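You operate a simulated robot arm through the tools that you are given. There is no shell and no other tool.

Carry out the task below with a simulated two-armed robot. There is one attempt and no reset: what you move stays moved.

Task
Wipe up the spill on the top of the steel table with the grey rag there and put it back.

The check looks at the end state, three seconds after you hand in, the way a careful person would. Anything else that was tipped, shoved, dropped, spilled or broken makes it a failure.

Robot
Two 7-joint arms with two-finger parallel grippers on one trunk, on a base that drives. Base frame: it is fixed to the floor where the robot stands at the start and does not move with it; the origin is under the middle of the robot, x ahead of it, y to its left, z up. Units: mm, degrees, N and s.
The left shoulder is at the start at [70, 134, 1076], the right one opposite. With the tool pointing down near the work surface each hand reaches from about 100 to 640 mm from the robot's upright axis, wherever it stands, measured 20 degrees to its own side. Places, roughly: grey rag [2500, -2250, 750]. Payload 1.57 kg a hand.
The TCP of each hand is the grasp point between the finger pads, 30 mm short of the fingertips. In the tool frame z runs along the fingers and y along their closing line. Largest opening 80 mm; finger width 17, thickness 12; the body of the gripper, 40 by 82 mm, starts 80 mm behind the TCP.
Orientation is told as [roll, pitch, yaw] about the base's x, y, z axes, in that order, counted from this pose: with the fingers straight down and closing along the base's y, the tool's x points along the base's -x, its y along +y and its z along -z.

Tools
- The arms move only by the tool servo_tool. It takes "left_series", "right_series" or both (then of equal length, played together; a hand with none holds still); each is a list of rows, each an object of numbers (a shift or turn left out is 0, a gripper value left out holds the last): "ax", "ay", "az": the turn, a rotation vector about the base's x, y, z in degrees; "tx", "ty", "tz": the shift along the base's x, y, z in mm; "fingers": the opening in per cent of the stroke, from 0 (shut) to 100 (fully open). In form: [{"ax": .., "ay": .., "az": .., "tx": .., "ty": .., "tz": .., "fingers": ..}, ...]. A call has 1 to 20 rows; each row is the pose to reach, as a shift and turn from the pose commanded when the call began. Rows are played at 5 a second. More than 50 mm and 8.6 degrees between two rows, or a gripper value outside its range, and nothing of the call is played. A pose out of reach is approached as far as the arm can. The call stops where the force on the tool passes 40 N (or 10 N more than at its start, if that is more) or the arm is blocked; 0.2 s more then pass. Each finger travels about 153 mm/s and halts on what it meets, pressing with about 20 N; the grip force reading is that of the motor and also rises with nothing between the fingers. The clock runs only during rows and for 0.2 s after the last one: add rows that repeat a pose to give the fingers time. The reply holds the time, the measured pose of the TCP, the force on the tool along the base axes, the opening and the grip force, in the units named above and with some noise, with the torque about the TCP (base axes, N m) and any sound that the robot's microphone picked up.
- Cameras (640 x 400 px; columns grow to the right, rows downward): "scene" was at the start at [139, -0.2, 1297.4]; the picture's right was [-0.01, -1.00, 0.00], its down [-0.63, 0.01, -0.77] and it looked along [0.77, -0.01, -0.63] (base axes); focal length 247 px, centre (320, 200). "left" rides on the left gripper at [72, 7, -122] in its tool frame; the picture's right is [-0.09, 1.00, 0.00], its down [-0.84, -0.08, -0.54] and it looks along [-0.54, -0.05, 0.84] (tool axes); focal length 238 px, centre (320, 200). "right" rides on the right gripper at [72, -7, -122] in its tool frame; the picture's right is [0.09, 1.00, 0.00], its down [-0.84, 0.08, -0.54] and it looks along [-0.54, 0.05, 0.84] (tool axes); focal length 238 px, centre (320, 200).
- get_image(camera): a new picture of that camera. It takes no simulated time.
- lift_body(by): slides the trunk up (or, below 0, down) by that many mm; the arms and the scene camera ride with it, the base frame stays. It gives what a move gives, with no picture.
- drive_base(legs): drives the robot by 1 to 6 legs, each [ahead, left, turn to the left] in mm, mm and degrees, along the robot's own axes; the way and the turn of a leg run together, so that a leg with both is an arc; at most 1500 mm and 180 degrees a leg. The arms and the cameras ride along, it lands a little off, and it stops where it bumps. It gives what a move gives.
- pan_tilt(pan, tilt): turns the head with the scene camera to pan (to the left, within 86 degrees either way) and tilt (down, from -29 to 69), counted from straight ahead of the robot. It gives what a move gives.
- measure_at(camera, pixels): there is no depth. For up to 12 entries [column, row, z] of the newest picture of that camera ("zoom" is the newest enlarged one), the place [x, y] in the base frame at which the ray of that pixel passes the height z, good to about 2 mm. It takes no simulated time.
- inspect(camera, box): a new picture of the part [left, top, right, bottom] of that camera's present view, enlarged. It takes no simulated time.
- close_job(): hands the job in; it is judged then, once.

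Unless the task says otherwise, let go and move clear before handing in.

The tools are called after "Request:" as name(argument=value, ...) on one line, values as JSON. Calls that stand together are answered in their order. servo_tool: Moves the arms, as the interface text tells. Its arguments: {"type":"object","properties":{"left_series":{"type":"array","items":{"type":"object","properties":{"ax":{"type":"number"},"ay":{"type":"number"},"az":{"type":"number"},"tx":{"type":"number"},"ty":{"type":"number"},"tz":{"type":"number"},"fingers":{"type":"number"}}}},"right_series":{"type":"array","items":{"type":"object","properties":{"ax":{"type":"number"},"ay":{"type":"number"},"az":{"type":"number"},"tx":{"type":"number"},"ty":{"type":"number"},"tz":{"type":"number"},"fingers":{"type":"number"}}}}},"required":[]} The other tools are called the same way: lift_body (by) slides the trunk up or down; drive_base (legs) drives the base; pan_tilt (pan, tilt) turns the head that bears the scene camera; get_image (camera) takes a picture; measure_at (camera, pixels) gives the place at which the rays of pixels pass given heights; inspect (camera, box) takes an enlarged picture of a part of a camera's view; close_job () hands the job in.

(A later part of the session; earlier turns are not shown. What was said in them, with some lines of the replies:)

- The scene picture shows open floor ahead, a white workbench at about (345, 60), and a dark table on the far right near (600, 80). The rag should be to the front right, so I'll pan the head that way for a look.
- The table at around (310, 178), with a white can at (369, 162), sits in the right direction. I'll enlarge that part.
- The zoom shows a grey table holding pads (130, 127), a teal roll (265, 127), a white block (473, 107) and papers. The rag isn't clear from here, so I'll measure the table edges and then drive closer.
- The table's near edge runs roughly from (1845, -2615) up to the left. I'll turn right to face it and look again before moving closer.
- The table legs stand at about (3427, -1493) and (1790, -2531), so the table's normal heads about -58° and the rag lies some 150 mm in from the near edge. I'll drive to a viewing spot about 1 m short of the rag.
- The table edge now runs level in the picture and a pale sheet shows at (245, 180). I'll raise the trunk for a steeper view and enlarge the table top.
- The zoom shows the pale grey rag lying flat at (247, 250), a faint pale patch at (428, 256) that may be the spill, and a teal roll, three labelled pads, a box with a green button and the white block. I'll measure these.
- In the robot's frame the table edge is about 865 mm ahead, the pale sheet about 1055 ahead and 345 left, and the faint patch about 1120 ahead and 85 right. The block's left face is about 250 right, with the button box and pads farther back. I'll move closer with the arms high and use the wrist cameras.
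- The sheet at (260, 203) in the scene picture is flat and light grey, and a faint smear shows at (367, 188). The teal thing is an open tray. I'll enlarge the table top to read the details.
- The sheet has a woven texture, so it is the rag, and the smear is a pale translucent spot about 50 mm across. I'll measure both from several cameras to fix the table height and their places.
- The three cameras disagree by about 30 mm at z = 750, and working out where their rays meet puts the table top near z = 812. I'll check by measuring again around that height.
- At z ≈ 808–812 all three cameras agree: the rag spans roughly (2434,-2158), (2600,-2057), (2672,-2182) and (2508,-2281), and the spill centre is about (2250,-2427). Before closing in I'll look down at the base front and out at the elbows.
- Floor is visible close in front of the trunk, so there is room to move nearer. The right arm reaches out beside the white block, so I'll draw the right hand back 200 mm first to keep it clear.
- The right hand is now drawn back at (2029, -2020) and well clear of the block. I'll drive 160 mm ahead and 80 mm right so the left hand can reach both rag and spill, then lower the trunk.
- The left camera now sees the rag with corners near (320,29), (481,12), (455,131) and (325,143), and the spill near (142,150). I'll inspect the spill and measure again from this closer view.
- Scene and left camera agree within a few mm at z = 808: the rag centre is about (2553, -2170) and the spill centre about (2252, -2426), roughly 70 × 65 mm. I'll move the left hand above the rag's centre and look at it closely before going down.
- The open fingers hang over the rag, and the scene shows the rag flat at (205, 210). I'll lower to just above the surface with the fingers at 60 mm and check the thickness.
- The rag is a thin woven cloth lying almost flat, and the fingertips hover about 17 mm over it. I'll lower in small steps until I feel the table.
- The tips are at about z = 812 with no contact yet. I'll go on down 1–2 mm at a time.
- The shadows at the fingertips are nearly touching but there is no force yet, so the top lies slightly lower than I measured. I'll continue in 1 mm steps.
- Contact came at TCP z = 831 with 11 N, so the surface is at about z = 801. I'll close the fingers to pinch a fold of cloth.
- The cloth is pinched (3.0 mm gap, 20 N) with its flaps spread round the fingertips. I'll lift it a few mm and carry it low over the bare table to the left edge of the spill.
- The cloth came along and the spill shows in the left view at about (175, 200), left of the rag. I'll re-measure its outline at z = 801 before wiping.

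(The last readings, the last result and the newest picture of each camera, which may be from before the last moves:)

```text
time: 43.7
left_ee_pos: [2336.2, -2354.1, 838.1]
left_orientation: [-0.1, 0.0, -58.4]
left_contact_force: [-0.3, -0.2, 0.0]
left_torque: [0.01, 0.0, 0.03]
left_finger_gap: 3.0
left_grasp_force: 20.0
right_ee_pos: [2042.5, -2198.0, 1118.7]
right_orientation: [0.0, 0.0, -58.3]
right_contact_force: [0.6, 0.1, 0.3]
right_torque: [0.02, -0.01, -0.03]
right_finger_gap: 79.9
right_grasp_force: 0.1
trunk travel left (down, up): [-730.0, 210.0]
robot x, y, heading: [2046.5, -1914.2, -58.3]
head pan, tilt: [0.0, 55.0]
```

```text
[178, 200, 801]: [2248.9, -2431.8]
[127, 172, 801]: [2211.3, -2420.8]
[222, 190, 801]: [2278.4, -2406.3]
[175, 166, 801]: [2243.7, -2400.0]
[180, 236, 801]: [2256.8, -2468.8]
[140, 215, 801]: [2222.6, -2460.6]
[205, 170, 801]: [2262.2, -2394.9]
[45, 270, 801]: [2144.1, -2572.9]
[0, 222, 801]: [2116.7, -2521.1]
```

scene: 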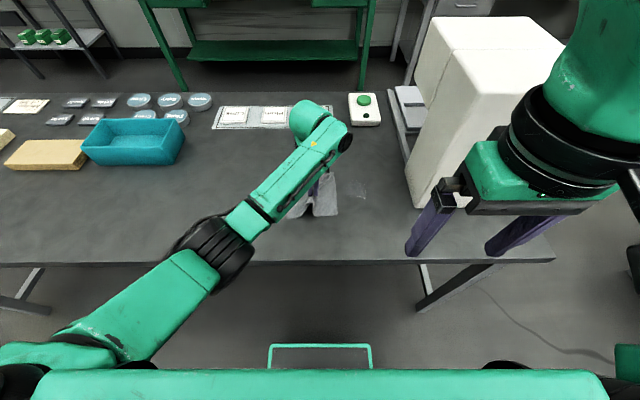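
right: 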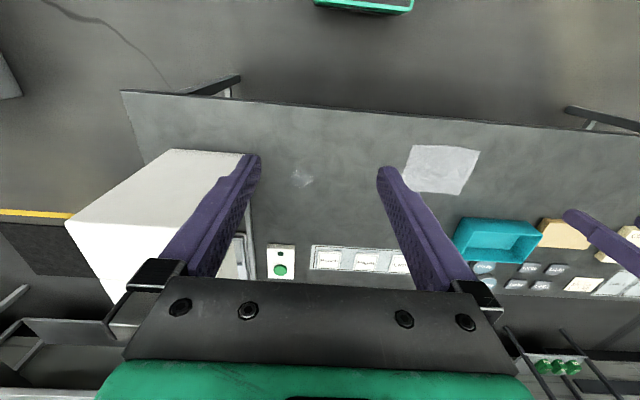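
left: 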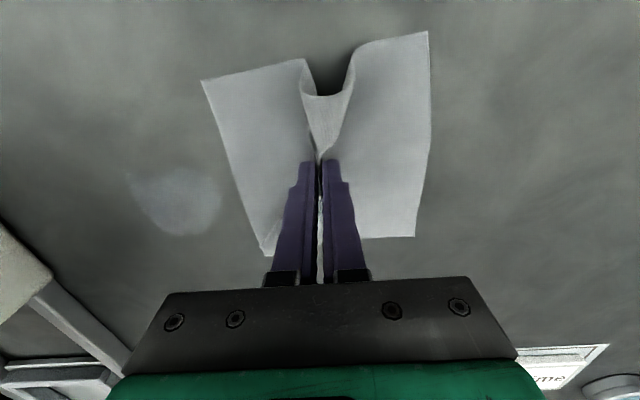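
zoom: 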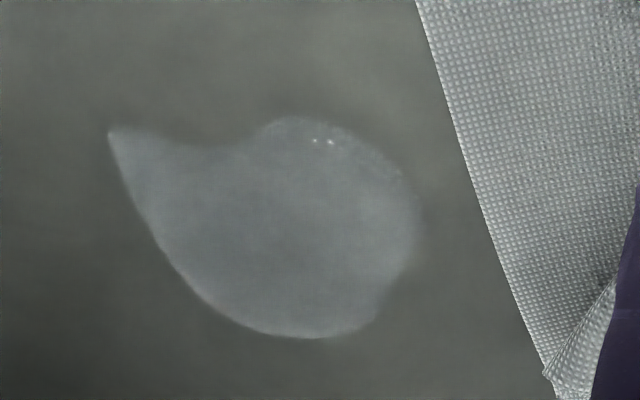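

The spill is centred at about (2249, -2431), roughly 80 × 70 mm. I'll press the rag down lightly and wipe once across it to the right, stopping well short of the block.

Request:
servo_tool(left_series=[{"tx": -16.1, "ty": -21.6, "tz": -5}, {"tx": -34.4, "ty": -45.2, "tz": -9}, {"tx": -51.4, "ty": -55.7, "tz": -9}, {"tx": -68.5, "ty": -66.2, "tz": -9}, {"tx": -85.5, "ty": -76.7, "tz": -9}, {"tx": -102.5, "ty": -87.2, "tz": -9}, {"tx": -115, "ty": -95, "tz": -9}, {"tx": -115, "ty": -95, "tz": -9}])

Request:
get_image(camera="left")

Request:
get_image(camera="scene")

```text
time: 45.5
left_ee_pos: [2215.7, -2409.7, 848.9]
left_orientation: [0.0, 0.0, -58.3]
left_contact_force: [-0.6, 0.3, 0.3]
left_torque: [0.03, -0.03, 0.02]
left_finger_gap: 3.2
left_grasp_force: 19.7
left hand out of reach, approached as far as the arm can: row 3, 4, 5, 6, 7, 8
right_ee_pos: [2041.1, -2196.8, 1119.3]
right_orientation: [0.0, -0.2, -58.3]
right_contact_force: [-1.5, -0.1, -0.3]
right_torque: [0.02, -0.02, 0.01]
right_finger_gap: 79.9
right_grasp_force: 0.1
trunk travel left (down, up): [-730.0, 210.0]
robot x, y, heading: [2044.9, -1913.0, -58.5]
head pan, tilt: [0.0, 55.0]
```

```text
taken
```

left: 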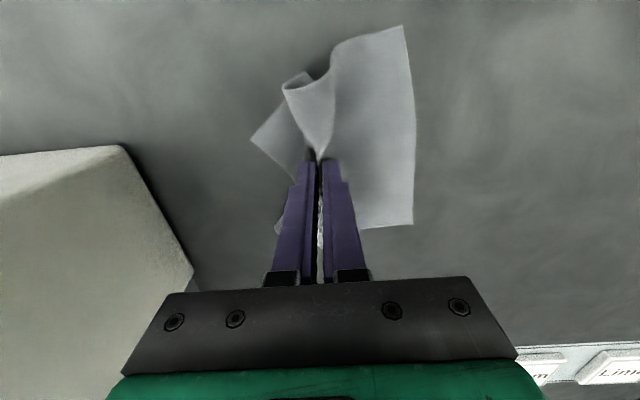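

```text
taken
```

scene: 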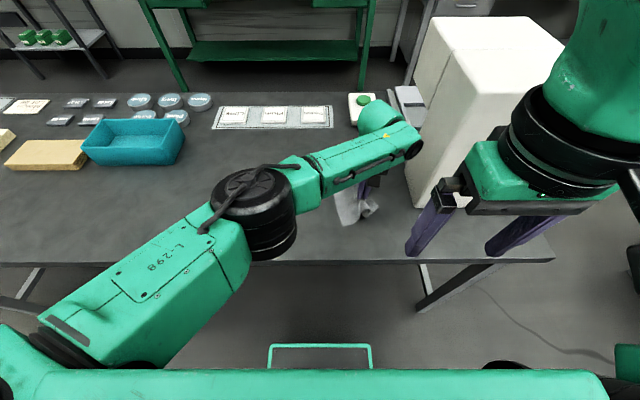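

The arm ran out of reach at (2216, -2410) and rose to z = 849, so the rag wasn't pressed down. I'll bring the hand back left and up, then drive the base about 110 mm right and 50 mm ahead for better reach.

Request:
servo_tool(left_series=[{"tx": 20, "ty": 12, "tz": 5}, {"tx": 45, "ty": 28, "tz": 10}, {"tx": 70, "ty": 44, "tz": 15}, {"tx": 95, "ty": 60, "tz": 19}, {"tx": 115, "ty": 78, "tz": 19}, {"tx": 125, "ty": 90, "tz": 19}, {"tx": 125, "ty": 95, "tz": 19}])

Request:
get_image(camera="left")

Request:
get_image(camera="scene")

```text
time: 47.1
left_ee_pos: [2342.2, -2314.5, 866.0]
left_orientation: [-0.1, 0.0, -58.4]
left_contact_force: [0.4, -0.6, 0.4]
left_torque: [0.0, 0.02, -0.01]
left_finger_gap: 3.1
left_grasp_force: 20.4
right_ee_pos: [2041.2, -2196.8, 1120.6]
right_orientation: [0.0, -0.1, -58.4]
right_contact_force: [0.1, 1.2, 0.3]
right_torque: [0.0, 0.02, -0.02]
right_finger_gap: 79.7
right_grasp_force: 0.0
trunk travel left (down, up): [-730.0, 210.0]
robot x, y, heading: [2042.7, -1919.1, -58.5]
head pan, tilt: [0.0, 55.0]
```

```text
taken
```

left: 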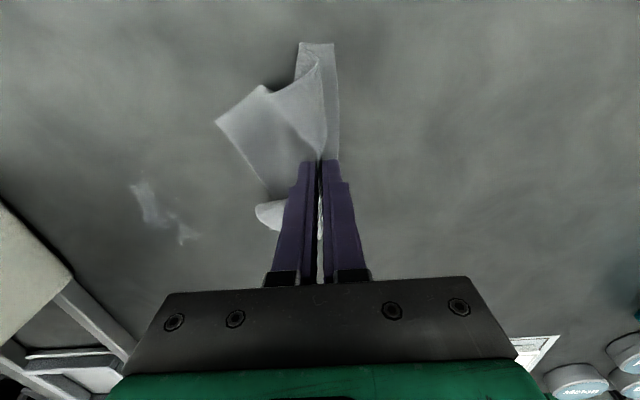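

```text
taken
```

scene: 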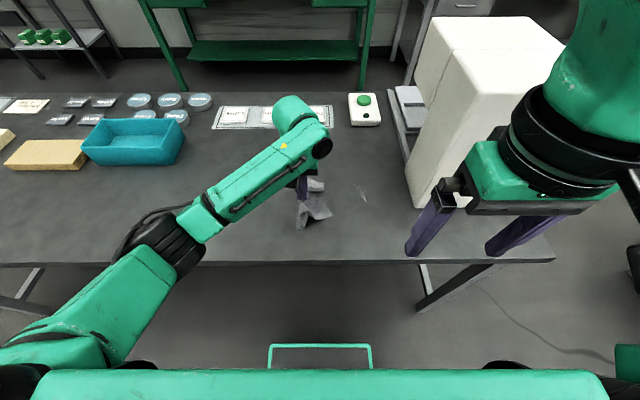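

The wipe works: most of the spill is gone and only a streak remains at left-view (145–190, 185–240). I'll now drive the base right and a little ahead.

Request:
drive_base(legs=[[40, -110, 0]])

Request:
get_image(camera="left")

Request:
get_image(camera="scene")

```text
time: 48.3
left_ee_pos: [2269.9, -2406.2, 865.3]
left_orientation: [-0.1, 0.1, -58.3]
left_contact_force: [-0.1, 0.8, 0.3]
left_torque: [-0.05, -0.03, 0.03]
left_finger_gap: 3.1
left_grasp_force: 20.1
right_ee_pos: [1969.2, -2289.4, 1120.5]
right_orientation: [0.1, -0.1, -58.2]
right_contact_force: [-0.2, 0.6, 0.0]
right_torque: [-0.02, 0.0, 0.0]
right_finger_gap: 80.1
right_grasp_force: 0.1
trunk travel left (down, up): [-730.0, 210.0]
robot x, y, heading: [1973.5, -2011.2, -58.4]
head pan, tilt: [0.0, 55.0]
```

```text
taken
```

left: 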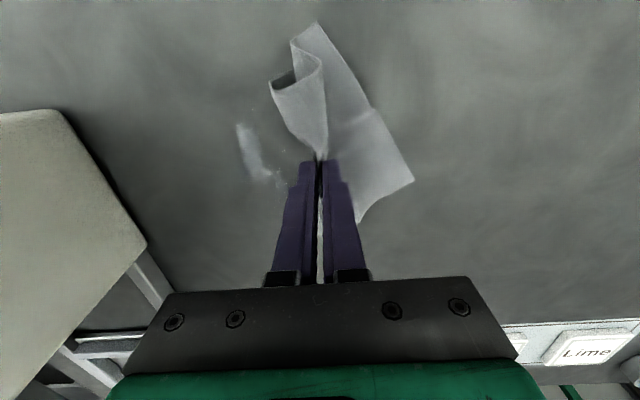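

```text
taken
```

scene: 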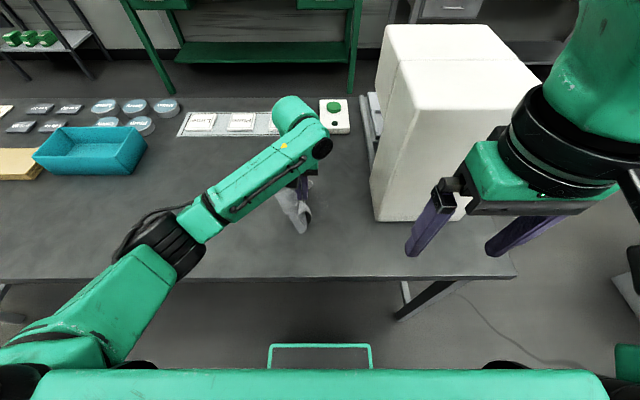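

The base moved cleanly and the leftover streak shows in the left view from about (240, 125) to (285, 188). I'll measure it and look closer.

Request:
inspect(camera="left", box=[180, 70, 380, 195])

Request:
measure_at(camera="left", pixels=[[240, 125, 801], [254, 150, 801], [262, 175, 801], [283, 187, 801], [252, 106, 801], [147, 245, 801], [320, 165, 801]])

```text
3.20 times, centred on (280, 132) of left
```

zoom: 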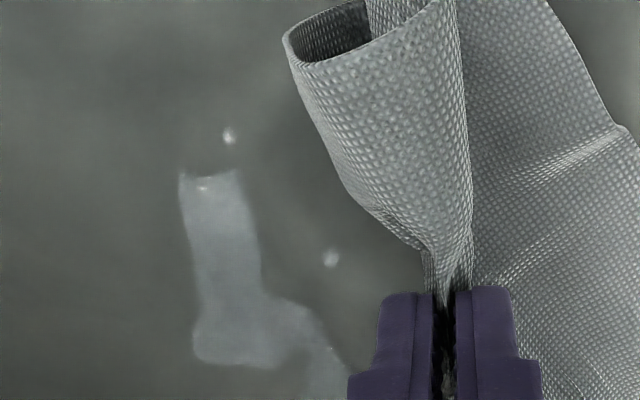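

```text
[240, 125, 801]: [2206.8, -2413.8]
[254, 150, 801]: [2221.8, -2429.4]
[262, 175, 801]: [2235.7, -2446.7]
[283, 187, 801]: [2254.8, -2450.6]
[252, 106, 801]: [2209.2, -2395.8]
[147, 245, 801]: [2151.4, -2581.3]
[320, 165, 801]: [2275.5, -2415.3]
```

The leftovers lie about L = -30..0 mm right of the spill centre and F = -50..+25 mm in depth. I'll lower the rag at the spill's far left side and feel for contact.

Request:
servo_tool(left_series=[{"tx": 10, "ty": -16, "tz": -10}, {"tx": 19, "ty": -30, "tz": -20}, {"tx": 19, "ty": -30, "tz": -27}, {"tx": 19, "ty": -30, "tz": -31}, {"tx": 19, "ty": -30, "tz": -34}, {"tx": 19, "ty": -30, "tz": -35}, {"tx": 19, "ty": -30, "tz": -35}])

```text
time: 49.9
left_ee_pos: [2288.2, -2436.3, 833.4]
left_orientation: [-0.1, 0.0, -58.3]
left_contact_force: [2.7, -1.1, 10.2]
left_torque: [0.0, -0.06, 0.0]
left_finger_gap: 3.3
left_grasp_force: 19.5
right_ee_pos: [1970.6, -2289.3, 1119.7]
right_orientation: [0.0, 0.0, -58.2]
right_contact_force: [0.6, -0.2, -0.1]
right_torque: [-0.01, 0.01, 0.01]
right_finger_gap: 80.1
right_grasp_force: 0.1
trunk travel left (down, up): [-730.0, 210.0]
robot x, y, heading: [1972.2, -2014.0, -58.6]
head pan, tilt: [0.0, 55.0]
```

The rag presses the table with 10 N at (2288, -2436). I'll now wipe in rows from far to near over the whole patch.

Request:
servo_tool(left_series=[{"tx": -21.3, "ty": -13.1}, {"tx": -42.6, "ty": -26.2}, {"tx": -63.9, "ty": -39.3}, {"tx": -74.4, "ty": -22.3}, {"tx": -53.1, "ty": -9.2}, {"tx": -31.8, "ty": 3.9}, {"tx": -10.5, "ty": 17}, {"tx": -21, "ty": 34.1}, {"tx": -42.3, "ty": 21}, {"tx": -63.6, "ty": 7.9}, {"tx": -84.9, "ty": -5.2}, {"tx": -95.3, "ty": 11.8}, {"tx": -74, "ty": 24.9}, {"tx": -52.7, "ty": 38}, {"tx": -31.4, "ty": 51.1}, {"tx": -39.3, "ty": 63.9}, {"tx": -60.6, "ty": 50.8}, {"tx": -81.9, "ty": 37.7}, {"tx": -103.2, "ty": 24.6}, {"tx": -103.2, "ty": 24.6}])

Request:
get_image(camera="left")

Request:
get_image(camera="scene")

```text
time: 53.7
left_ee_pos: [2224.7, -2388.0, 832.6]
left_orientation: [1.2, -0.5, -58.0]
left_contact_force: [-1.2, 7.5, 24.0]
left_torque: [0.3, 0.11, 0.0]
left_finger_gap: 3.0
left_grasp_force: 20.4
right_ee_pos: [1967.4, -2286.1, 1119.4]
right_orientation: [0.0, -0.1, -58.3]
right_contact_force: [0.3, -0.5, -0.4]
right_torque: [0.04, -0.01, 0.02]
right_finger_gap: 80.1
right_grasp_force: 0.0
trunk travel left (down, up): [-730.0, 210.0]
robot x, y, heading: [1972.9, -2014.1, -58.5]
head pan, tilt: [0.0, 55.0]
stopped in row 18 (left hand): the force on the tool passed its limit at 56 N (the readings are from after the stop); the commanded pose is now the measured one
```

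```text
taken
```

left: 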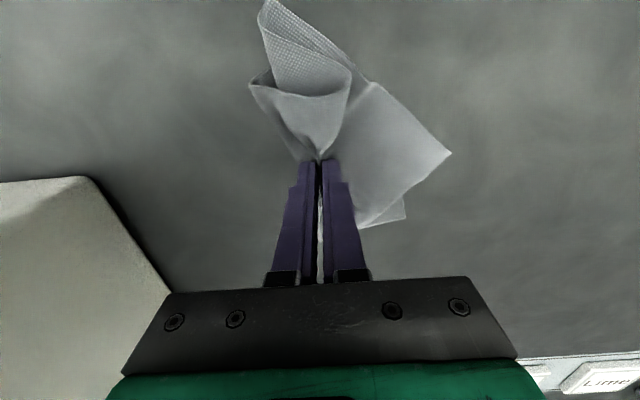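

```text
taken
```

scene: 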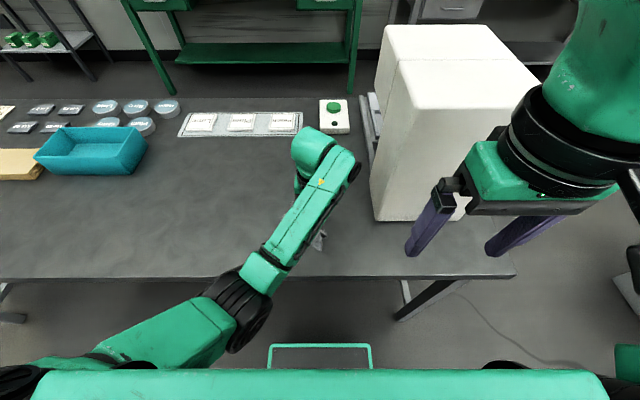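

The call stopped in row 18 at a 56 N peak, and 24 N still pushes up now, probably from a thick fold under the tips. I'll raise the hand a little to relieve it and move it left to see the table under the rag.

Request:
servo_tool(left_series=[{"tz": 8}, {"tz": 18}, {"tx": 15, "ty": 9, "tz": 25}, {"tx": 40, "ty": 25, "tz": 30}, {"tx": 70, "ty": 43, "tz": 30}, {"tx": 95, "ty": 58, "tz": 30}, {"tx": 95, "ty": 58, "tz": 30}])

Request:
get_image(camera="left")

Request:
get_image(camera="scene")

```text
time: 54.3
left_ee_pos: [2285.1, -2367.0, 833.4]
left_orientation: [8.0, -1.7, -54.7]
left_contact_force: [-5.0, 1.7, 16.3]
left_torque: [0.15, 0.33, 0.01]
left_finger_gap: 2.9
left_grasp_force: 20.3
right_ee_pos: [1968.4, -2288.2, 1120.4]
right_orientation: [0.1, 0.0, -58.3]
right_contact_force: [0.1, 0.0, -0.4]
right_torque: [0.01, 0.08, 0.02]
right_finger_gap: 80.0
right_grasp_force: 0.1
trunk travel left (down, up): [-730.0, 210.0]
robot x, y, heading: [1973.4, -2007.9, -58.3]
head pan, tilt: [0.0, 55.0]
stopped in row 2 (left hand): the force on the tool passed its limit at 50 N (the readings are from after the stop); the commanded pose is now the measured one
```

```text
taken
```

left: 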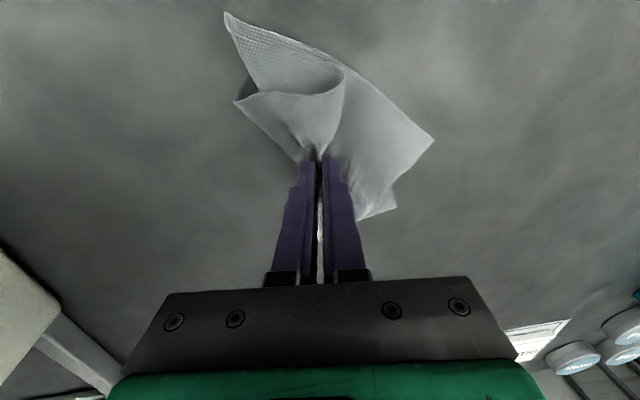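

```text
taken
```

scene: 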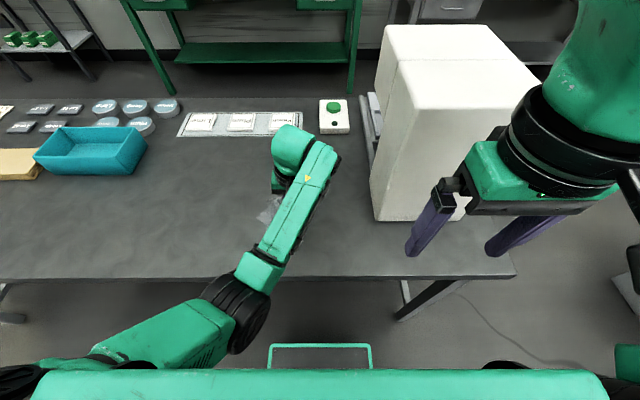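

The hand shifted left and tilted 8° instead of rising, so the arm was probably flipping its elbow while the tips dragged on the table. Everything else on the table is unmoved in the scene view. I'll try a small, gentle lift from here.

Request:
servo_tool(left_series=[{"tz": 2}, {"tz": 4}, {"tz": 6}, {"tz": 8}, {"tz": 8}])

Request:
get_image(camera="scene")

```text
time: 55.7
left_ee_pos: [2311.9, -2352.8, 834.6]
left_orientation: [11.3, -1.7, -53.1]
left_contact_force: [-1.5, 1.3, 6.4]
left_torque: [0.04, 0.12, 0.02]
left_finger_gap: 3.1
left_grasp_force: 20.1
right_ee_pos: [1969.3, -2289.8, 1120.3]
right_orientation: [0.0, 0.0, -58.3]
right_contact_force: [0.1, 0.8, -0.5]
right_torque: [0.02, -0.01, 0.02]
right_finger_gap: 80.1
right_grasp_force: 0.1
trunk travel left (down, up): [-730.0, 210.0]
robot x, y, heading: [1971.6, -2010.9, -58.2]
head pan, tilt: [0.0, 55.0]
stopped in row 5 (left hand): the arm was blocked; the commanded pose is now the measured one
```

```text
taken
```

scene: 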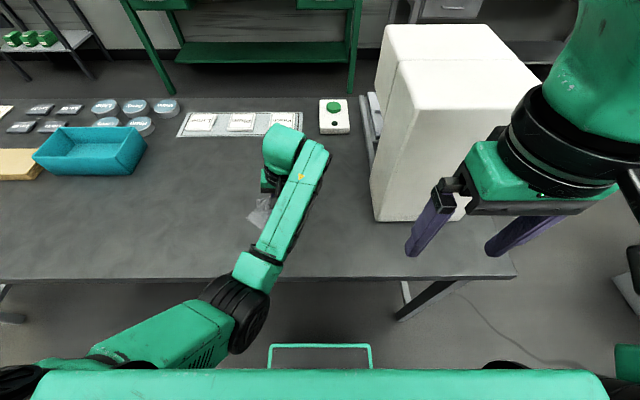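

The arm is blocked, with the elbow joint at (240, 310) close to the table's front edge. I'll look straight down at it from other head angles before moving again.

Request:
pan_tilt(pan=40, tilt=60)

Request:
get_image(camera="scene")

Request:
get_image(camera="right")

Request:
get_image(camera="left")

```text
time: 56.8
left_ee_pos: [2311.0, -2352.0, 833.2]
left_orientation: [11.2, -1.7, -53.2]
left_contact_force: [0.3, -1.4, 7.9]
left_torque: [0.01, 0.04, 0.01]
left_finger_gap: 3.2
left_grasp_force: 20.0
right_ee_pos: [1969.2, -2288.7, 1120.0]
right_orientation: [-0.1, -0.1, -58.3]
right_contact_force: [-0.7, -0.7, 0.6]
right_torque: [0.04, 0.02, 0.01]
right_finger_gap: 80.1
right_grasp_force: 0.1
trunk travel left (down, up): [-730.0, 210.0]
robot x, y, heading: [1972.3, -2006.5, -58.2]
head pan, tilt: [40.0, 60.0]
```

```text
taken
```

scene: 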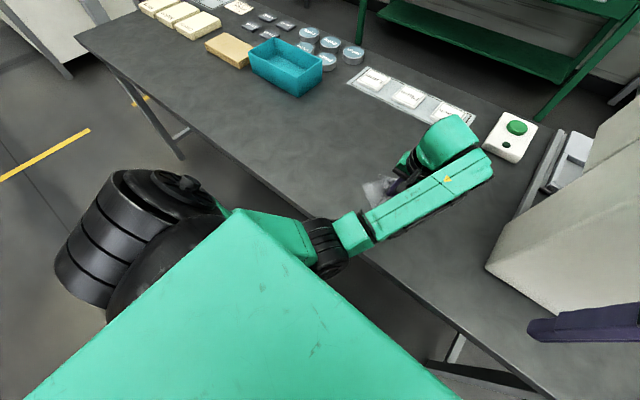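

```text
taken
```

right: 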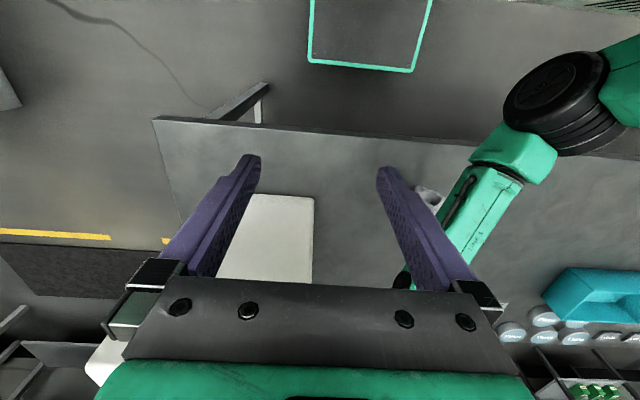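

```text
taken
```

left: 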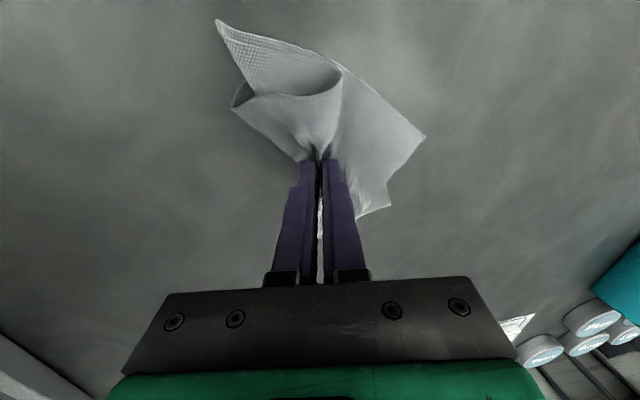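

The right camera sees the left elbow at (565, 105) and the scene camera sees it at about (325, 248). I'll triangulate its height.

Request:
measure_at(camera="right", pixels=[[565, 105, 820], [565, 105, 870], [565, 105, 920], [565, 105, 970], [510, 150, 850], [510, 150, 900], [510, 150, 950], [420, 139, 801], [300, 130, 801]])

Request:
measure_at(camera="scene", pixels=[[325, 248, 820], [325, 248, 870], [325, 248, 920], [325, 248, 970], [350, 235, 850], [350, 235, 900], [350, 235, 950]])

```text
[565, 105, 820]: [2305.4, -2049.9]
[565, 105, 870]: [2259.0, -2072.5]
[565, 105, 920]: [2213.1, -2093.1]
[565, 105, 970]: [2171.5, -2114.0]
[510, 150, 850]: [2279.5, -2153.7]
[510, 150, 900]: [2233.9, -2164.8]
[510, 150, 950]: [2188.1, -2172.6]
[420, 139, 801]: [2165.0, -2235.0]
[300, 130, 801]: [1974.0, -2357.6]
```

```text
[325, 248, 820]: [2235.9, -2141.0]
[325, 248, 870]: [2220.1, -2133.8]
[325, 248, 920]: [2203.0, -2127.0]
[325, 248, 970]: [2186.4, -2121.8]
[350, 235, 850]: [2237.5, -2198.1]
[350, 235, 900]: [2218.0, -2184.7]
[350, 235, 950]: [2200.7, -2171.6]
```

The elbow is at about z = 940, clear of the table (801) but folded in close to the trunk, so the arm is jammed against itself and not the table. I'll raise the trunk 40 mm to free the tips, then swing the hand out left and ahead.

Request:
lift_body(by=40)

Request:
get_image(camera="left")

```text
time: 57.6
left_ee_pos: [2311.9, -2353.5, 874.2]
left_orientation: [11.1, -1.5, -53.2]
left_contact_force: [-0.7, -0.1, -1.1]
left_torque: [0.0, 0.02, -0.02]
left_finger_gap: 3.2
left_grasp_force: 20.2
right_ee_pos: [1971.0, -2290.0, 1160.8]
right_orientation: [0.0, -0.1, -58.3]
right_contact_force: [-0.1, 0.6, -0.5]
right_torque: [-0.03, -0.01, 0.01]
right_finger_gap: 80.4
right_grasp_force: 0.1
trunk travel left (down, up): [-770.0, 170.0]
robot x, y, heading: [1974.8, -2007.5, -58.4]
head pan, tilt: [40.0, 60.0]
```

```text
taken
```

left: 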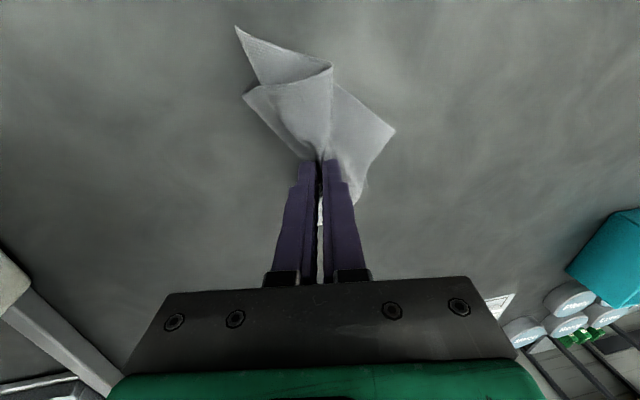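

The tips are free now (about 0 N) and the table where the spill was looks clean in the left view. I'll ease the hand left and ahead and undo the tilt.

Request:
servo_tool(left_series=[{"tx": 14, "ty": 6, "tz": 3, "ax": -1.3, "ay": 2.4, "az": -1.3}, {"tx": 30, "ty": 12, "tz": 6, "ax": -2.7, "ay": 4.9, "az": -2.6}, {"tx": 46, "ty": 18, "tz": 10, "ax": -4, "ay": 7.3, "az": -3.9}, {"tx": 60, "ty": 24, "tz": 12, "ax": -5.4, "ay": 9.8, "az": -5.2}, {"tx": 60, "ty": 24, "tz": 12, "ax": -5.4, "ay": 9.8, "az": -5.2}])

Request:
get_image(camera="left")

Request:
get_image(camera="scene")

```text
time: 58.8
left_ee_pos: [2369.4, -2330.0, 885.0]
left_orientation: [-0.1, -0.4, -58.4]
left_contact_force: [0.1, -0.5, 0.8]
left_torque: [0.03, 0.0, 0.02]
left_finger_gap: 3.0
left_grasp_force: 19.6
right_ee_pos: [1970.3, -2290.6, 1160.7]
right_orientation: [0.0, 0.1, -58.2]
right_contact_force: [0.5, -0.5, -0.5]
right_torque: [-0.01, 0.05, 0.0]
right_finger_gap: 80.2
right_grasp_force: 0.1
trunk travel left (down, up): [-770.0, 170.0]
robot x, y, heading: [1972.1, -2011.1, -58.3]
head pan, tilt: [40.0, 60.0]
```

```text
taken
```

left: 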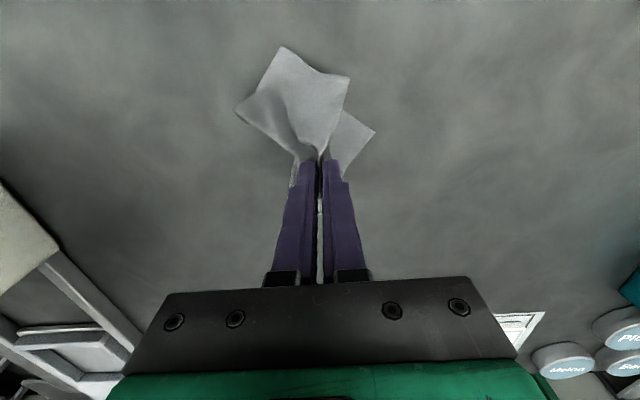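

```text
taken
```

scene: 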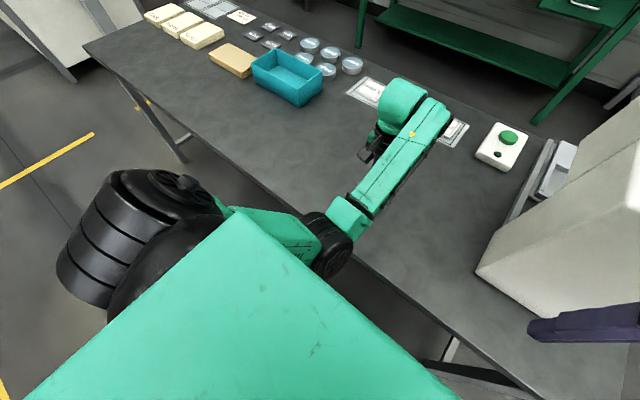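

The hand is straight again and free, and the area round left-view (160, 215) is where the spill was. I'll enlarge it from both cameras.

Request:
inspect(camera="left", box=[50, 110, 290, 260])

Request:
pan_tilt(pan=0, tilt=50)

Request:
get_image(camera="scene")

Request:
get_image(camera="right")

```text
2.67 times, centred on (170, 185) of left
```

zoom: 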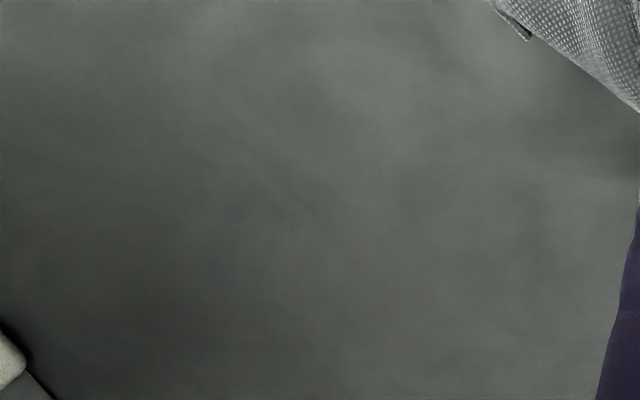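

```text
time: 59.9
left_ee_pos: [2370.4, -2330.0, 884.3]
left_orientation: [-0.2, -0.5, -58.4]
left_contact_force: [-0.5, -0.2, 0.0]
left_torque: [0.01, -0.01, 0.03]
left_finger_gap: 3.1
left_grasp_force: 20.0
right_ee_pos: [1970.1, -2288.5, 1159.2]
right_orientation: [0.0, 0.0, -58.3]
right_contact_force: [0.0, -0.6, 0.1]
right_torque: [-0.02, -0.02, 0.06]
right_finger_gap: 79.7
right_grasp_force: 0.1
trunk travel left (down, up): [-770.0, 170.0]
robot x, y, heading: [1970.5, -2007.0, -58.3]
head pan, tilt: [0.0, 50.0]
```

```text
taken
```

scene: 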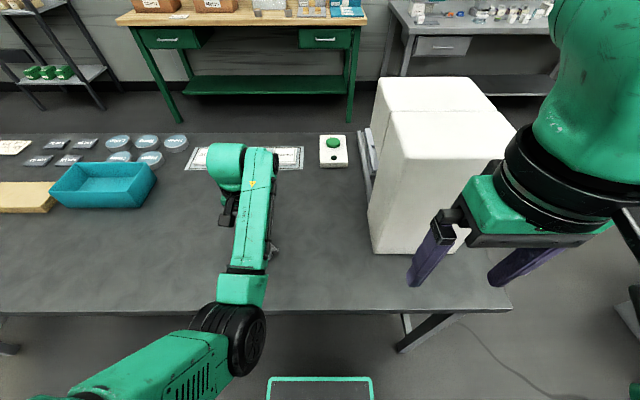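

```text
taken
```

right: 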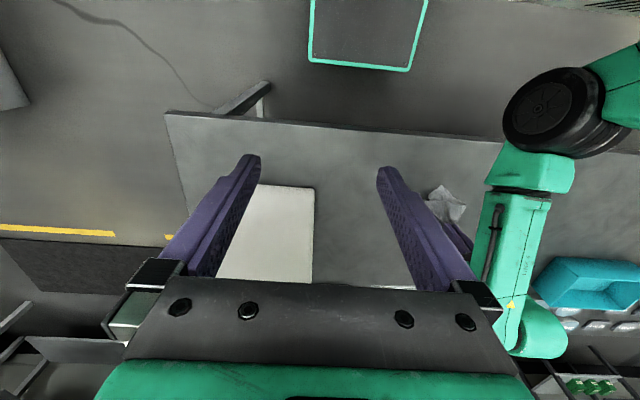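

The left zoom shows no trace of the spill. I'll check from the scene camera too, over the spill spot and the path the rag took.

Request:
inspect(camera="scene", box=[250, 170, 410, 270])

Request:
inspect(camera="scene", box=[0, 180, 240, 330])

Request:
measure_at(camera="scene", pixels=[[320, 222, 801], [374, 253, 801], [333, 167, 801], [300, 168, 801]])

```text
4.00 times, centred on (330, 220) of scene
```

zoom: 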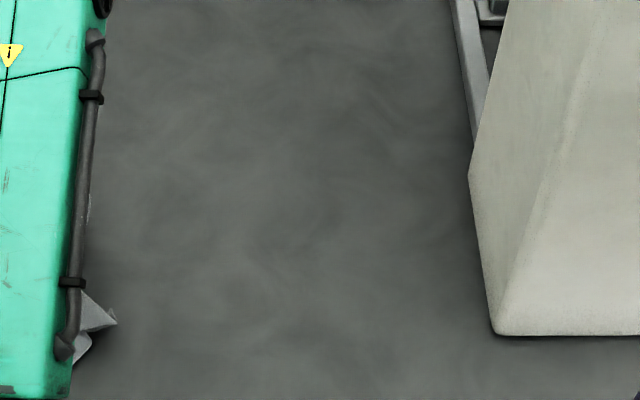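

```text
2.67 times, centred on (120, 255) of scene
```

zoom: 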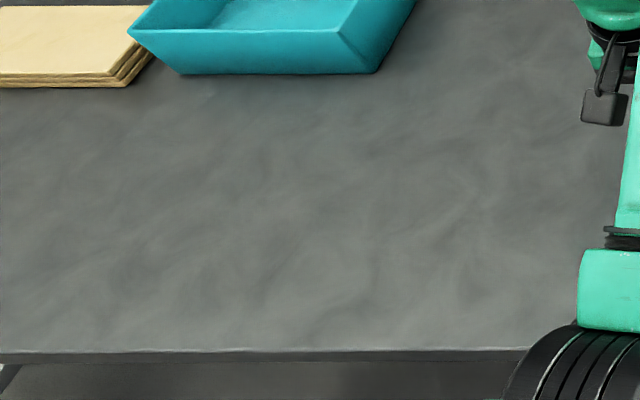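

```text
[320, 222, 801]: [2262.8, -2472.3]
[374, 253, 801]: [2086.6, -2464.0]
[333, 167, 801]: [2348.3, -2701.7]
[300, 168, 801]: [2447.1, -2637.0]
```

The scene zoom confirms the spill is gone, there is no trail along the path, and the block and button box stand where they were. I'll lift the rag free of the table and carry it back over its old place.

Request:
servo_tool(left_series=[{"tx": 5, "ty": 4, "tz": 15}, {"tx": 15, "ty": 13, "tz": 35}, {"tx": 35, "ty": 31, "tz": 55}, {"tx": 60, "ty": 53, "tz": 70}, {"tx": 87, "ty": 76, "tz": 75}, {"tx": 114, "ty": 100, "tz": 75}, {"tx": 140, "ty": 123, "tz": 75}, {"tx": 162, "ty": 142, "tz": 75}, {"tx": 177, "ty": 155, "tz": 75}, {"tx": 183, "ty": 160, "tz": 75}, {"tx": 183, "ty": 160, "tz": 75}, {"tx": 183, "ty": 160, "tz": 75}])

Request:
get_image(camera="left")

Request:
get_image(camera="scene")

```text
time: 62.5
left_ee_pos: [2554.6, -2170.5, 961.0]
left_orientation: [0.0, -0.5, -58.4]
left_contact_force: [-0.4, 0.2, 0.7]
left_torque: [0.02, -0.02, -0.02]
left_finger_gap: 3.2
left_grasp_force: 20.2
left hand out of reach, approached as far as the arm can: row 2, 3, 4, 5
right_ee_pos: [1969.8, -2290.3, 1160.3]
right_orientation: [0.0, 0.1, -58.2]
right_contact_force: [-0.2, -0.4, 0.0]
right_torque: [0.0, -0.04, 0.01]
right_finger_gap: 79.9
right_grasp_force: 0.1
trunk travel left (down, up): [-770.0, 170.0]
robot x, y, heading: [1973.9, -2012.3, -58.3]
head pan, tilt: [0.0, 50.0]
```

```text
taken
```

left: 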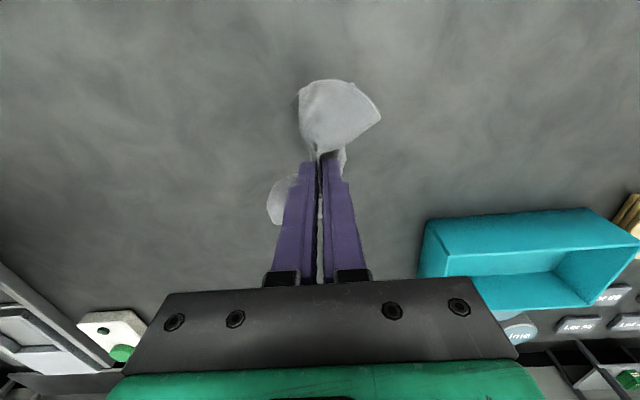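

```text
taken
```

scene: 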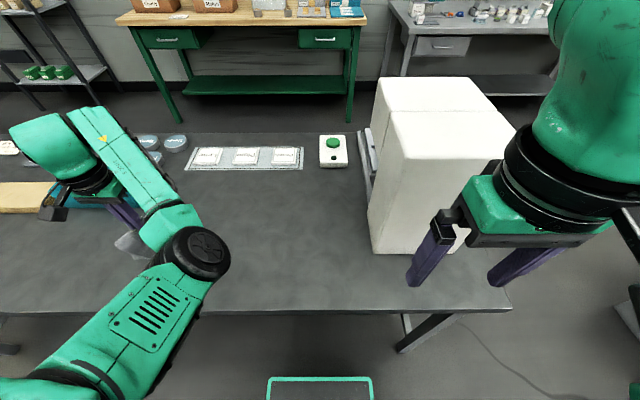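

The rag now hangs free over its old place, at (2555, -2170), and the tray is clear to the side. I'll lower it and watch how it settles.

Request:
servo_tool(left_series=[{"tz": -15}, {"tz": -35}, {"tz": -55}, {"tz": -75}, {"tz": -92}, {"tz": -105}, {"tz": -105}])

Request:
get_image(camera="left")

Request:
pan_tilt(pan=35, tilt=50)

Request:
get_image(camera="scene")

```text
time: 64.0
left_ee_pos: [2554.6, -2169.7, 853.6]
left_orientation: [-0.1, -0.5, -58.3]
left_contact_force: [-0.2, 0.2, -0.4]
left_torque: [0.0, 0.0, 0.02]
left_finger_gap: 3.4
left_grasp_force: 20.1
right_ee_pos: [1970.3, -2289.4, 1159.5]
right_orientation: [0.0, 0.0, -58.2]
right_contact_force: [0.8, 0.4, 0.1]
right_torque: [0.0, 0.0, -0.01]
right_finger_gap: 80.0
right_grasp_force: 0.1
trunk travel left (down, up): [-770.0, 170.0]
robot x, y, heading: [1974.8, -2011.6, -58.4]
head pan, tilt: [0.0, 50.0]
```

```text
taken
```

left: 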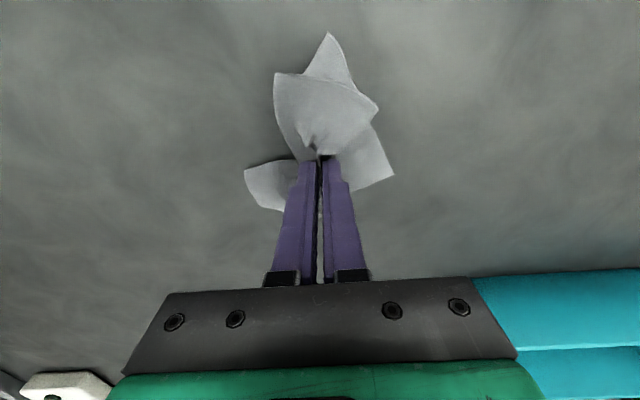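

```text
time: 65.1
left_ee_pos: [2553.6, -2169.3, 855.1]
left_orientation: [0.0, -0.4, -58.4]
left_contact_force: [0.2, -0.4, -0.6]
left_torque: [0.01, -0.02, 0.01]
left_finger_gap: 3.3
left_grasp_force: 20.0
right_ee_pos: [1971.2, -2289.6, 1161.0]
right_orientation: [0.1, 0.0, -58.3]
right_contact_force: [0.5, 0.0, -0.9]
right_torque: [-0.02, 0.02, 0.0]
right_finger_gap: 80.1
right_grasp_force: 0.0
trunk travel left (down, up): [-770.0, 170.0]
robot x, y, heading: [1973.4, -2011.4, -58.3]
head pan, tilt: [35.0, 50.0]
```

```text
taken
```

scene: 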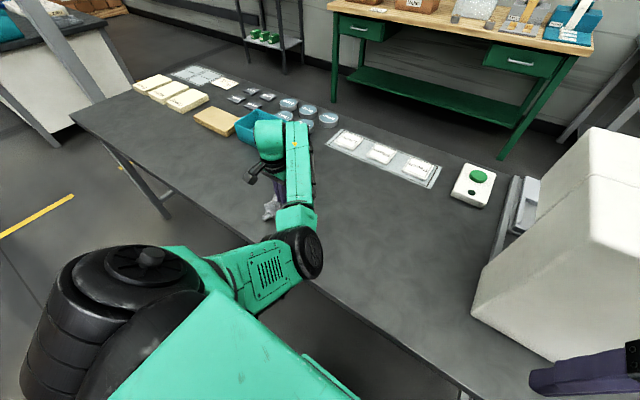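

The corners splay outwards under the tips. I'll lower on until the tips press lightly, then open the fingers slowly so they spread the fold.

Request:
servo_tool(left_series=[{"tz": -6}, {"tz": -11}, {"tz": -15}, {"tz": -18}, {"tz": -20}, {"tz": -21}, {"tz": -21}])

Request:
get_image(camera="left")

```text
time: 66.7
left_ee_pos: [2551.9, -2168.9, 834.1]
left_orientation: [0.1, -0.7, -58.3]
left_contact_force: [1.0, -1.3, 8.2]
left_torque: [-0.02, -0.02, -0.02]
left_finger_gap: 3.4
left_grasp_force: 19.8
right_ee_pos: [1968.2, -2288.8, 1160.1]
right_orientation: [0.2, -0.1, -58.3]
right_contact_force: [0.4, 0.0, -0.4]
right_torque: [-0.01, 0.03, 0.02]
right_finger_gap: 79.8
right_grasp_force: 0.1
trunk travel left (down, up): [-770.0, 170.0]
robot x, y, heading: [1971.8, -2011.2, -58.4]
head pan, tilt: [35.0, 50.0]
```

```text
taken
```

left: 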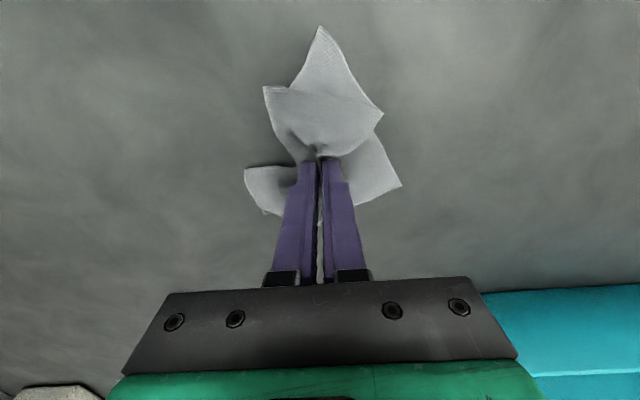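

The tips press with 8 N at (2552, -2169), right at the old place. I'll open the fingers slowly to spread the cloth.

Request:
servo_tool(left_series=[{"fingers": 10}, {"fingers": 20}, {"fingers": 30}, {"fingers": 40}, {"fingers": 50}, {"fingers": 60}, {"fingers": 70}, {"fingers": 70}])

Request:
get_image(camera="left")

```text
time: 68.5
left_ee_pos: [2552.9, -2169.9, 832.9]
left_orientation: [-0.1, -0.6, -58.3]
left_contact_force: [-2.0, -0.8, 4.4]
left_torque: [0.04, -0.09, 0.0]
left_finger_gap: 54.8
left_grasp_force: 0.1
right_ee_pos: [1968.2, -2290.2, 1159.6]
right_orientation: [0.0, -0.1, -58.3]
right_contact_force: [0.2, -0.3, -0.2]
right_torque: [0.0, -0.01, 0.02]
right_finger_gap: 79.9
right_grasp_force: 0.0
trunk travel left (down, up): [-770.0, 170.0]
robot x, y, heading: [1970.5, -2010.5, -58.3]
head pan, tilt: [35.0, 50.0]
```

```text
taken
```

left: 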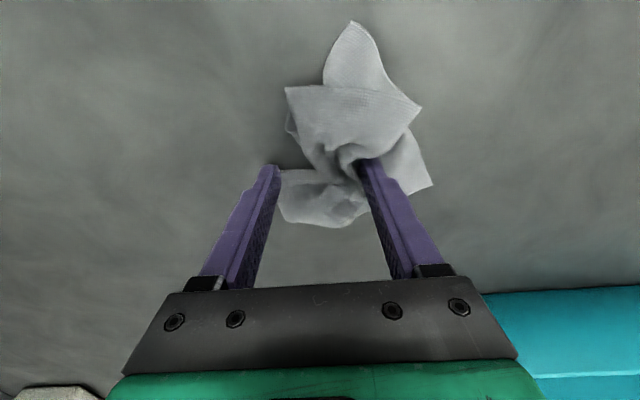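

The fingers are open and the crumpled rag moved about 25 mm left with one finger. I'll raise the hand straight up and view the rag from above.

Request:
servo_tool(left_series=[{"tz": 10}, {"tz": 30}, {"tz": 60}, {"tz": 95}, {"tz": 125}, {"tz": 140}, {"tz": 140}])

Request:
get_image(camera="left")

Request:
get_image(camera="scene")

Request:
inspect(camera="left", box=[200, 40, 480, 215])

```text
time: 70.1
left_ee_pos: [2551.1, -2169.9, 973.4]
left_orientation: [-0.1, -0.5, -58.4]
left_contact_force: [-0.1, -0.2, 0.4]
left_torque: [0.02, 0.0, 0.03]
left_finger_gap: 55.9
left_grasp_force: 0.1
right_ee_pos: [1970.0, -2290.5, 1158.8]
right_orientation: [0.0, 0.1, -58.4]
right_contact_force: [-0.5, 0.8, -0.9]
right_torque: [0.0, 0.01, -0.01]
right_finger_gap: 80.2
right_grasp_force: 0.1
trunk travel left (down, up): [-770.0, 170.0]
robot x, y, heading: [1970.3, -2008.1, -58.4]
head pan, tilt: [35.0, 50.0]
```

```text
taken
```

left: 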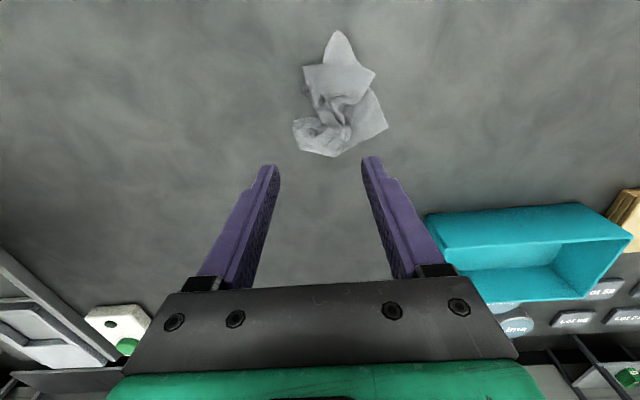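

```text
taken
```

scene: 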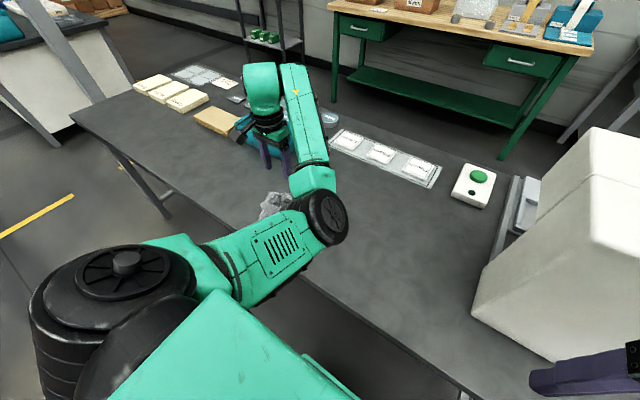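

```text
2.29 times, centred on (340, 128) of left
```

zoom: 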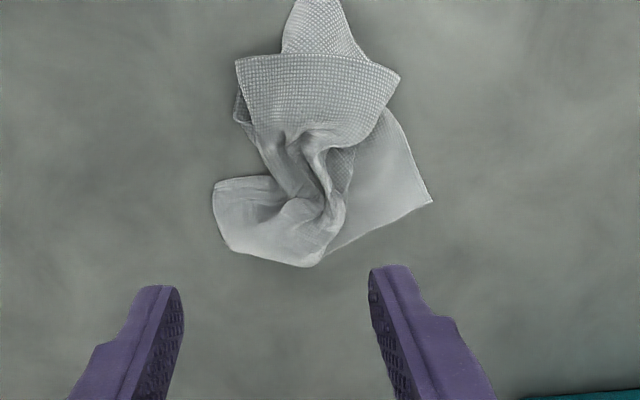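

The rag now lies loosely crumpled round left-view (340, 100). I'll measure how its centre compares with the old centre (2553, -2170).

Request:
measure_at(camera="left", pixels=[[340, 100, 805], [337, 32, 805], [303, 70, 805], [376, 75, 805], [388, 128, 805], [333, 157, 805], [293, 122, 805], [345, 130, 815]])

```text
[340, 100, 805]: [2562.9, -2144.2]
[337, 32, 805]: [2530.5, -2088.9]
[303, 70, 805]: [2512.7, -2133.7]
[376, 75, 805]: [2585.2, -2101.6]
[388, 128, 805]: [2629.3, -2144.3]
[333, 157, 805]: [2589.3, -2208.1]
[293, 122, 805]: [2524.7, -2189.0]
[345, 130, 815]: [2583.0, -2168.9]
```

The rag's centre is about (2563, -2146), within 30 mm of where it lay and wholly inside its old outline, and it is released. I'll raise the hand some more, back the robot straight away from the table, and check the whole table top.

Request:
servo_tool(left_series=[{"tz": 20}, {"tz": 45}, {"tz": 70}, {"tz": 70}])

Request:
drive_base(legs=[[-350, 0, 0]])

Request:
pan_tilt(pan=10, tilt=45)

Request:
get_image(camera="scene")

Request:
get_image(camera="left")

Request:
get_image(camera="right")

```text
time: 71.1
left_ee_pos: [2551.0, -2169.3, 1043.3]
left_orientation: [-0.1, -0.5, -58.3]
left_contact_force: [-0.8, -0.2, -0.1]
left_torque: [0.01, 0.0, -0.02]
left_finger_gap: 56.1
left_grasp_force: 0.0
right_ee_pos: [1969.6, -2290.7, 1159.3]
right_orientation: [0.1, 0.0, -58.3]
right_contact_force: [0.5, 0.2, 0.2]
right_torque: [-0.01, 0.0, -0.01]
right_finger_gap: 80.1
right_grasp_force: 0.1
trunk travel left (down, up): [-770.0, 170.0]
robot x, y, heading: [1972.3, -2012.9, -58.2]
head pan, tilt: [35.0, 50.0]
```

```text
time: 73.4
left_ee_pos: [2362.2, -1866.0, 1042.5]
left_orientation: [-0.1, -0.4, -58.9]
left_contact_force: [-0.1, -0.9, 0.1]
left_torque: [-0.05, 0.01, -0.01]
left_finger_gap: 56.0
left_grasp_force: 0.1
right_ee_pos: [1779.0, -1980.9, 1158.7]
right_orientation: [0.0, 0.0, -58.9]
right_contact_force: [0.6, 0.5, 1.0]
right_torque: [-0.01, 0.04, -0.03]
right_finger_gap: 80.2
right_grasp_force: 0.1
trunk travel left (down, up): [-770.0, 170.0]
robot x, y, heading: [1785.6, -1701.6, -58.9]
head pan, tilt: [35.0, 50.0]
```

```text
time: 74.3
left_ee_pos: [2360.9, -1866.3, 1043.5]
left_orientation: [-0.1, -0.5, -58.9]
left_contact_force: [0.3, 0.1, 0.5]
left_torque: [-0.03, 0.01, 0.0]
left_finger_gap: 56.3
left_grasp_force: 0.0
right_ee_pos: [1777.7, -1978.2, 1160.0]
right_orientation: [0.0, 0.0, -58.9]
right_contact_force: [-0.7, -0.4, -0.2]
right_torque: [-0.01, 0.02, 0.0]
right_finger_gap: 79.8
right_grasp_force: 0.1
trunk travel left (down, up): [-770.0, 170.0]
robot x, y, heading: [1781.9, -1700.7, -58.9]
head pan, tilt: [10.0, 45.0]
```

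```text
taken
```

scene: 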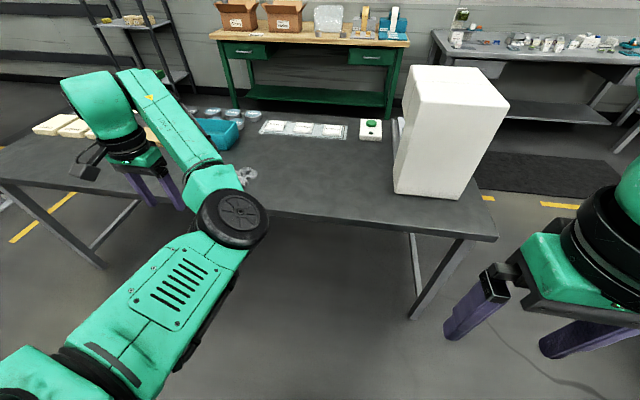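

```text
taken
```

left: 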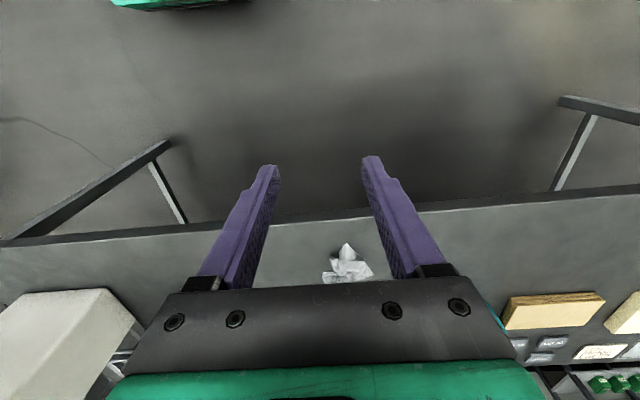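

```text
taken
```

right: 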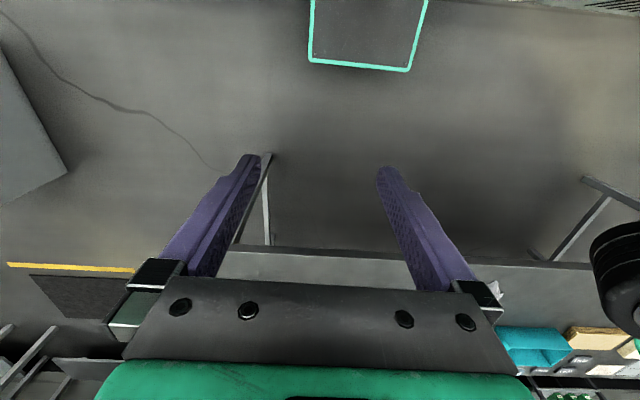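

The robot is well back from the table and the rag shows at (247, 177) in the scene view. I'll enlarge the table top for a last check of the spill spot and the other things.

Request:
inspect(camera="scene", box=[190, 95, 430, 245])

Request:
inspect(camera="scene", box=[280, 120, 420, 208])

Request:
measure_at(camera="scene", pixels=[[247, 176, 805], [396, 193, 801], [362, 140, 801], [346, 139, 801], [334, 169, 801]])

```text
2.67 times, centred on (310, 170) of scene
```

zoom: 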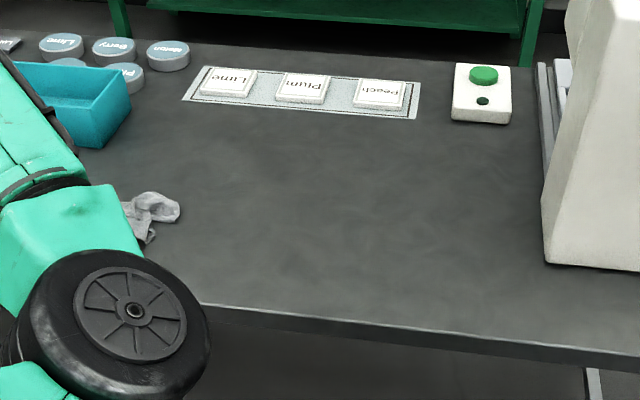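

```text
4.55 times, centred on (350, 164) of scene
```

zoom: 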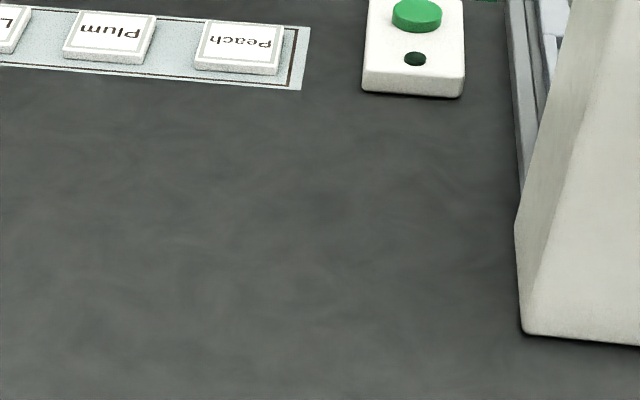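

```text
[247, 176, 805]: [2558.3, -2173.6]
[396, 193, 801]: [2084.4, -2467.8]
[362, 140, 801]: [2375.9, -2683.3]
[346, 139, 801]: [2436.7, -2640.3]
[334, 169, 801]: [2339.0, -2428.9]
```

The spill spot near (2250, -2430) is clean from every view. The rag lies released at about (2558, -2165), inside its old outline, and the pads, button box, tray and block stand where they were. Both hands are clear of the table, so I'm handing in.

One thing differs from the start: the rag was flat and now lies crumpled.

Request:
close_job()

```text
The job is handed in.
```

I wiped up the spill and put the rag back, and the job is handed in. The last pictures show no trace of the spill on the steel table.

- **Rag:** it lies released within about 30 mm of its old centre and inside its old outline. It was flat at the start and is now crumpled; I did not spread it out again.
- **Wiping:** the left arm jammed against itself once during the wiping, and the force on the tool peaked at 56 N. I freed it by raising the trunk.
- **Other things:** the pads, button box, tray and white block all stand where they were in the last pictures.
- **Robot:** it is backed away from the table with both hands clear.
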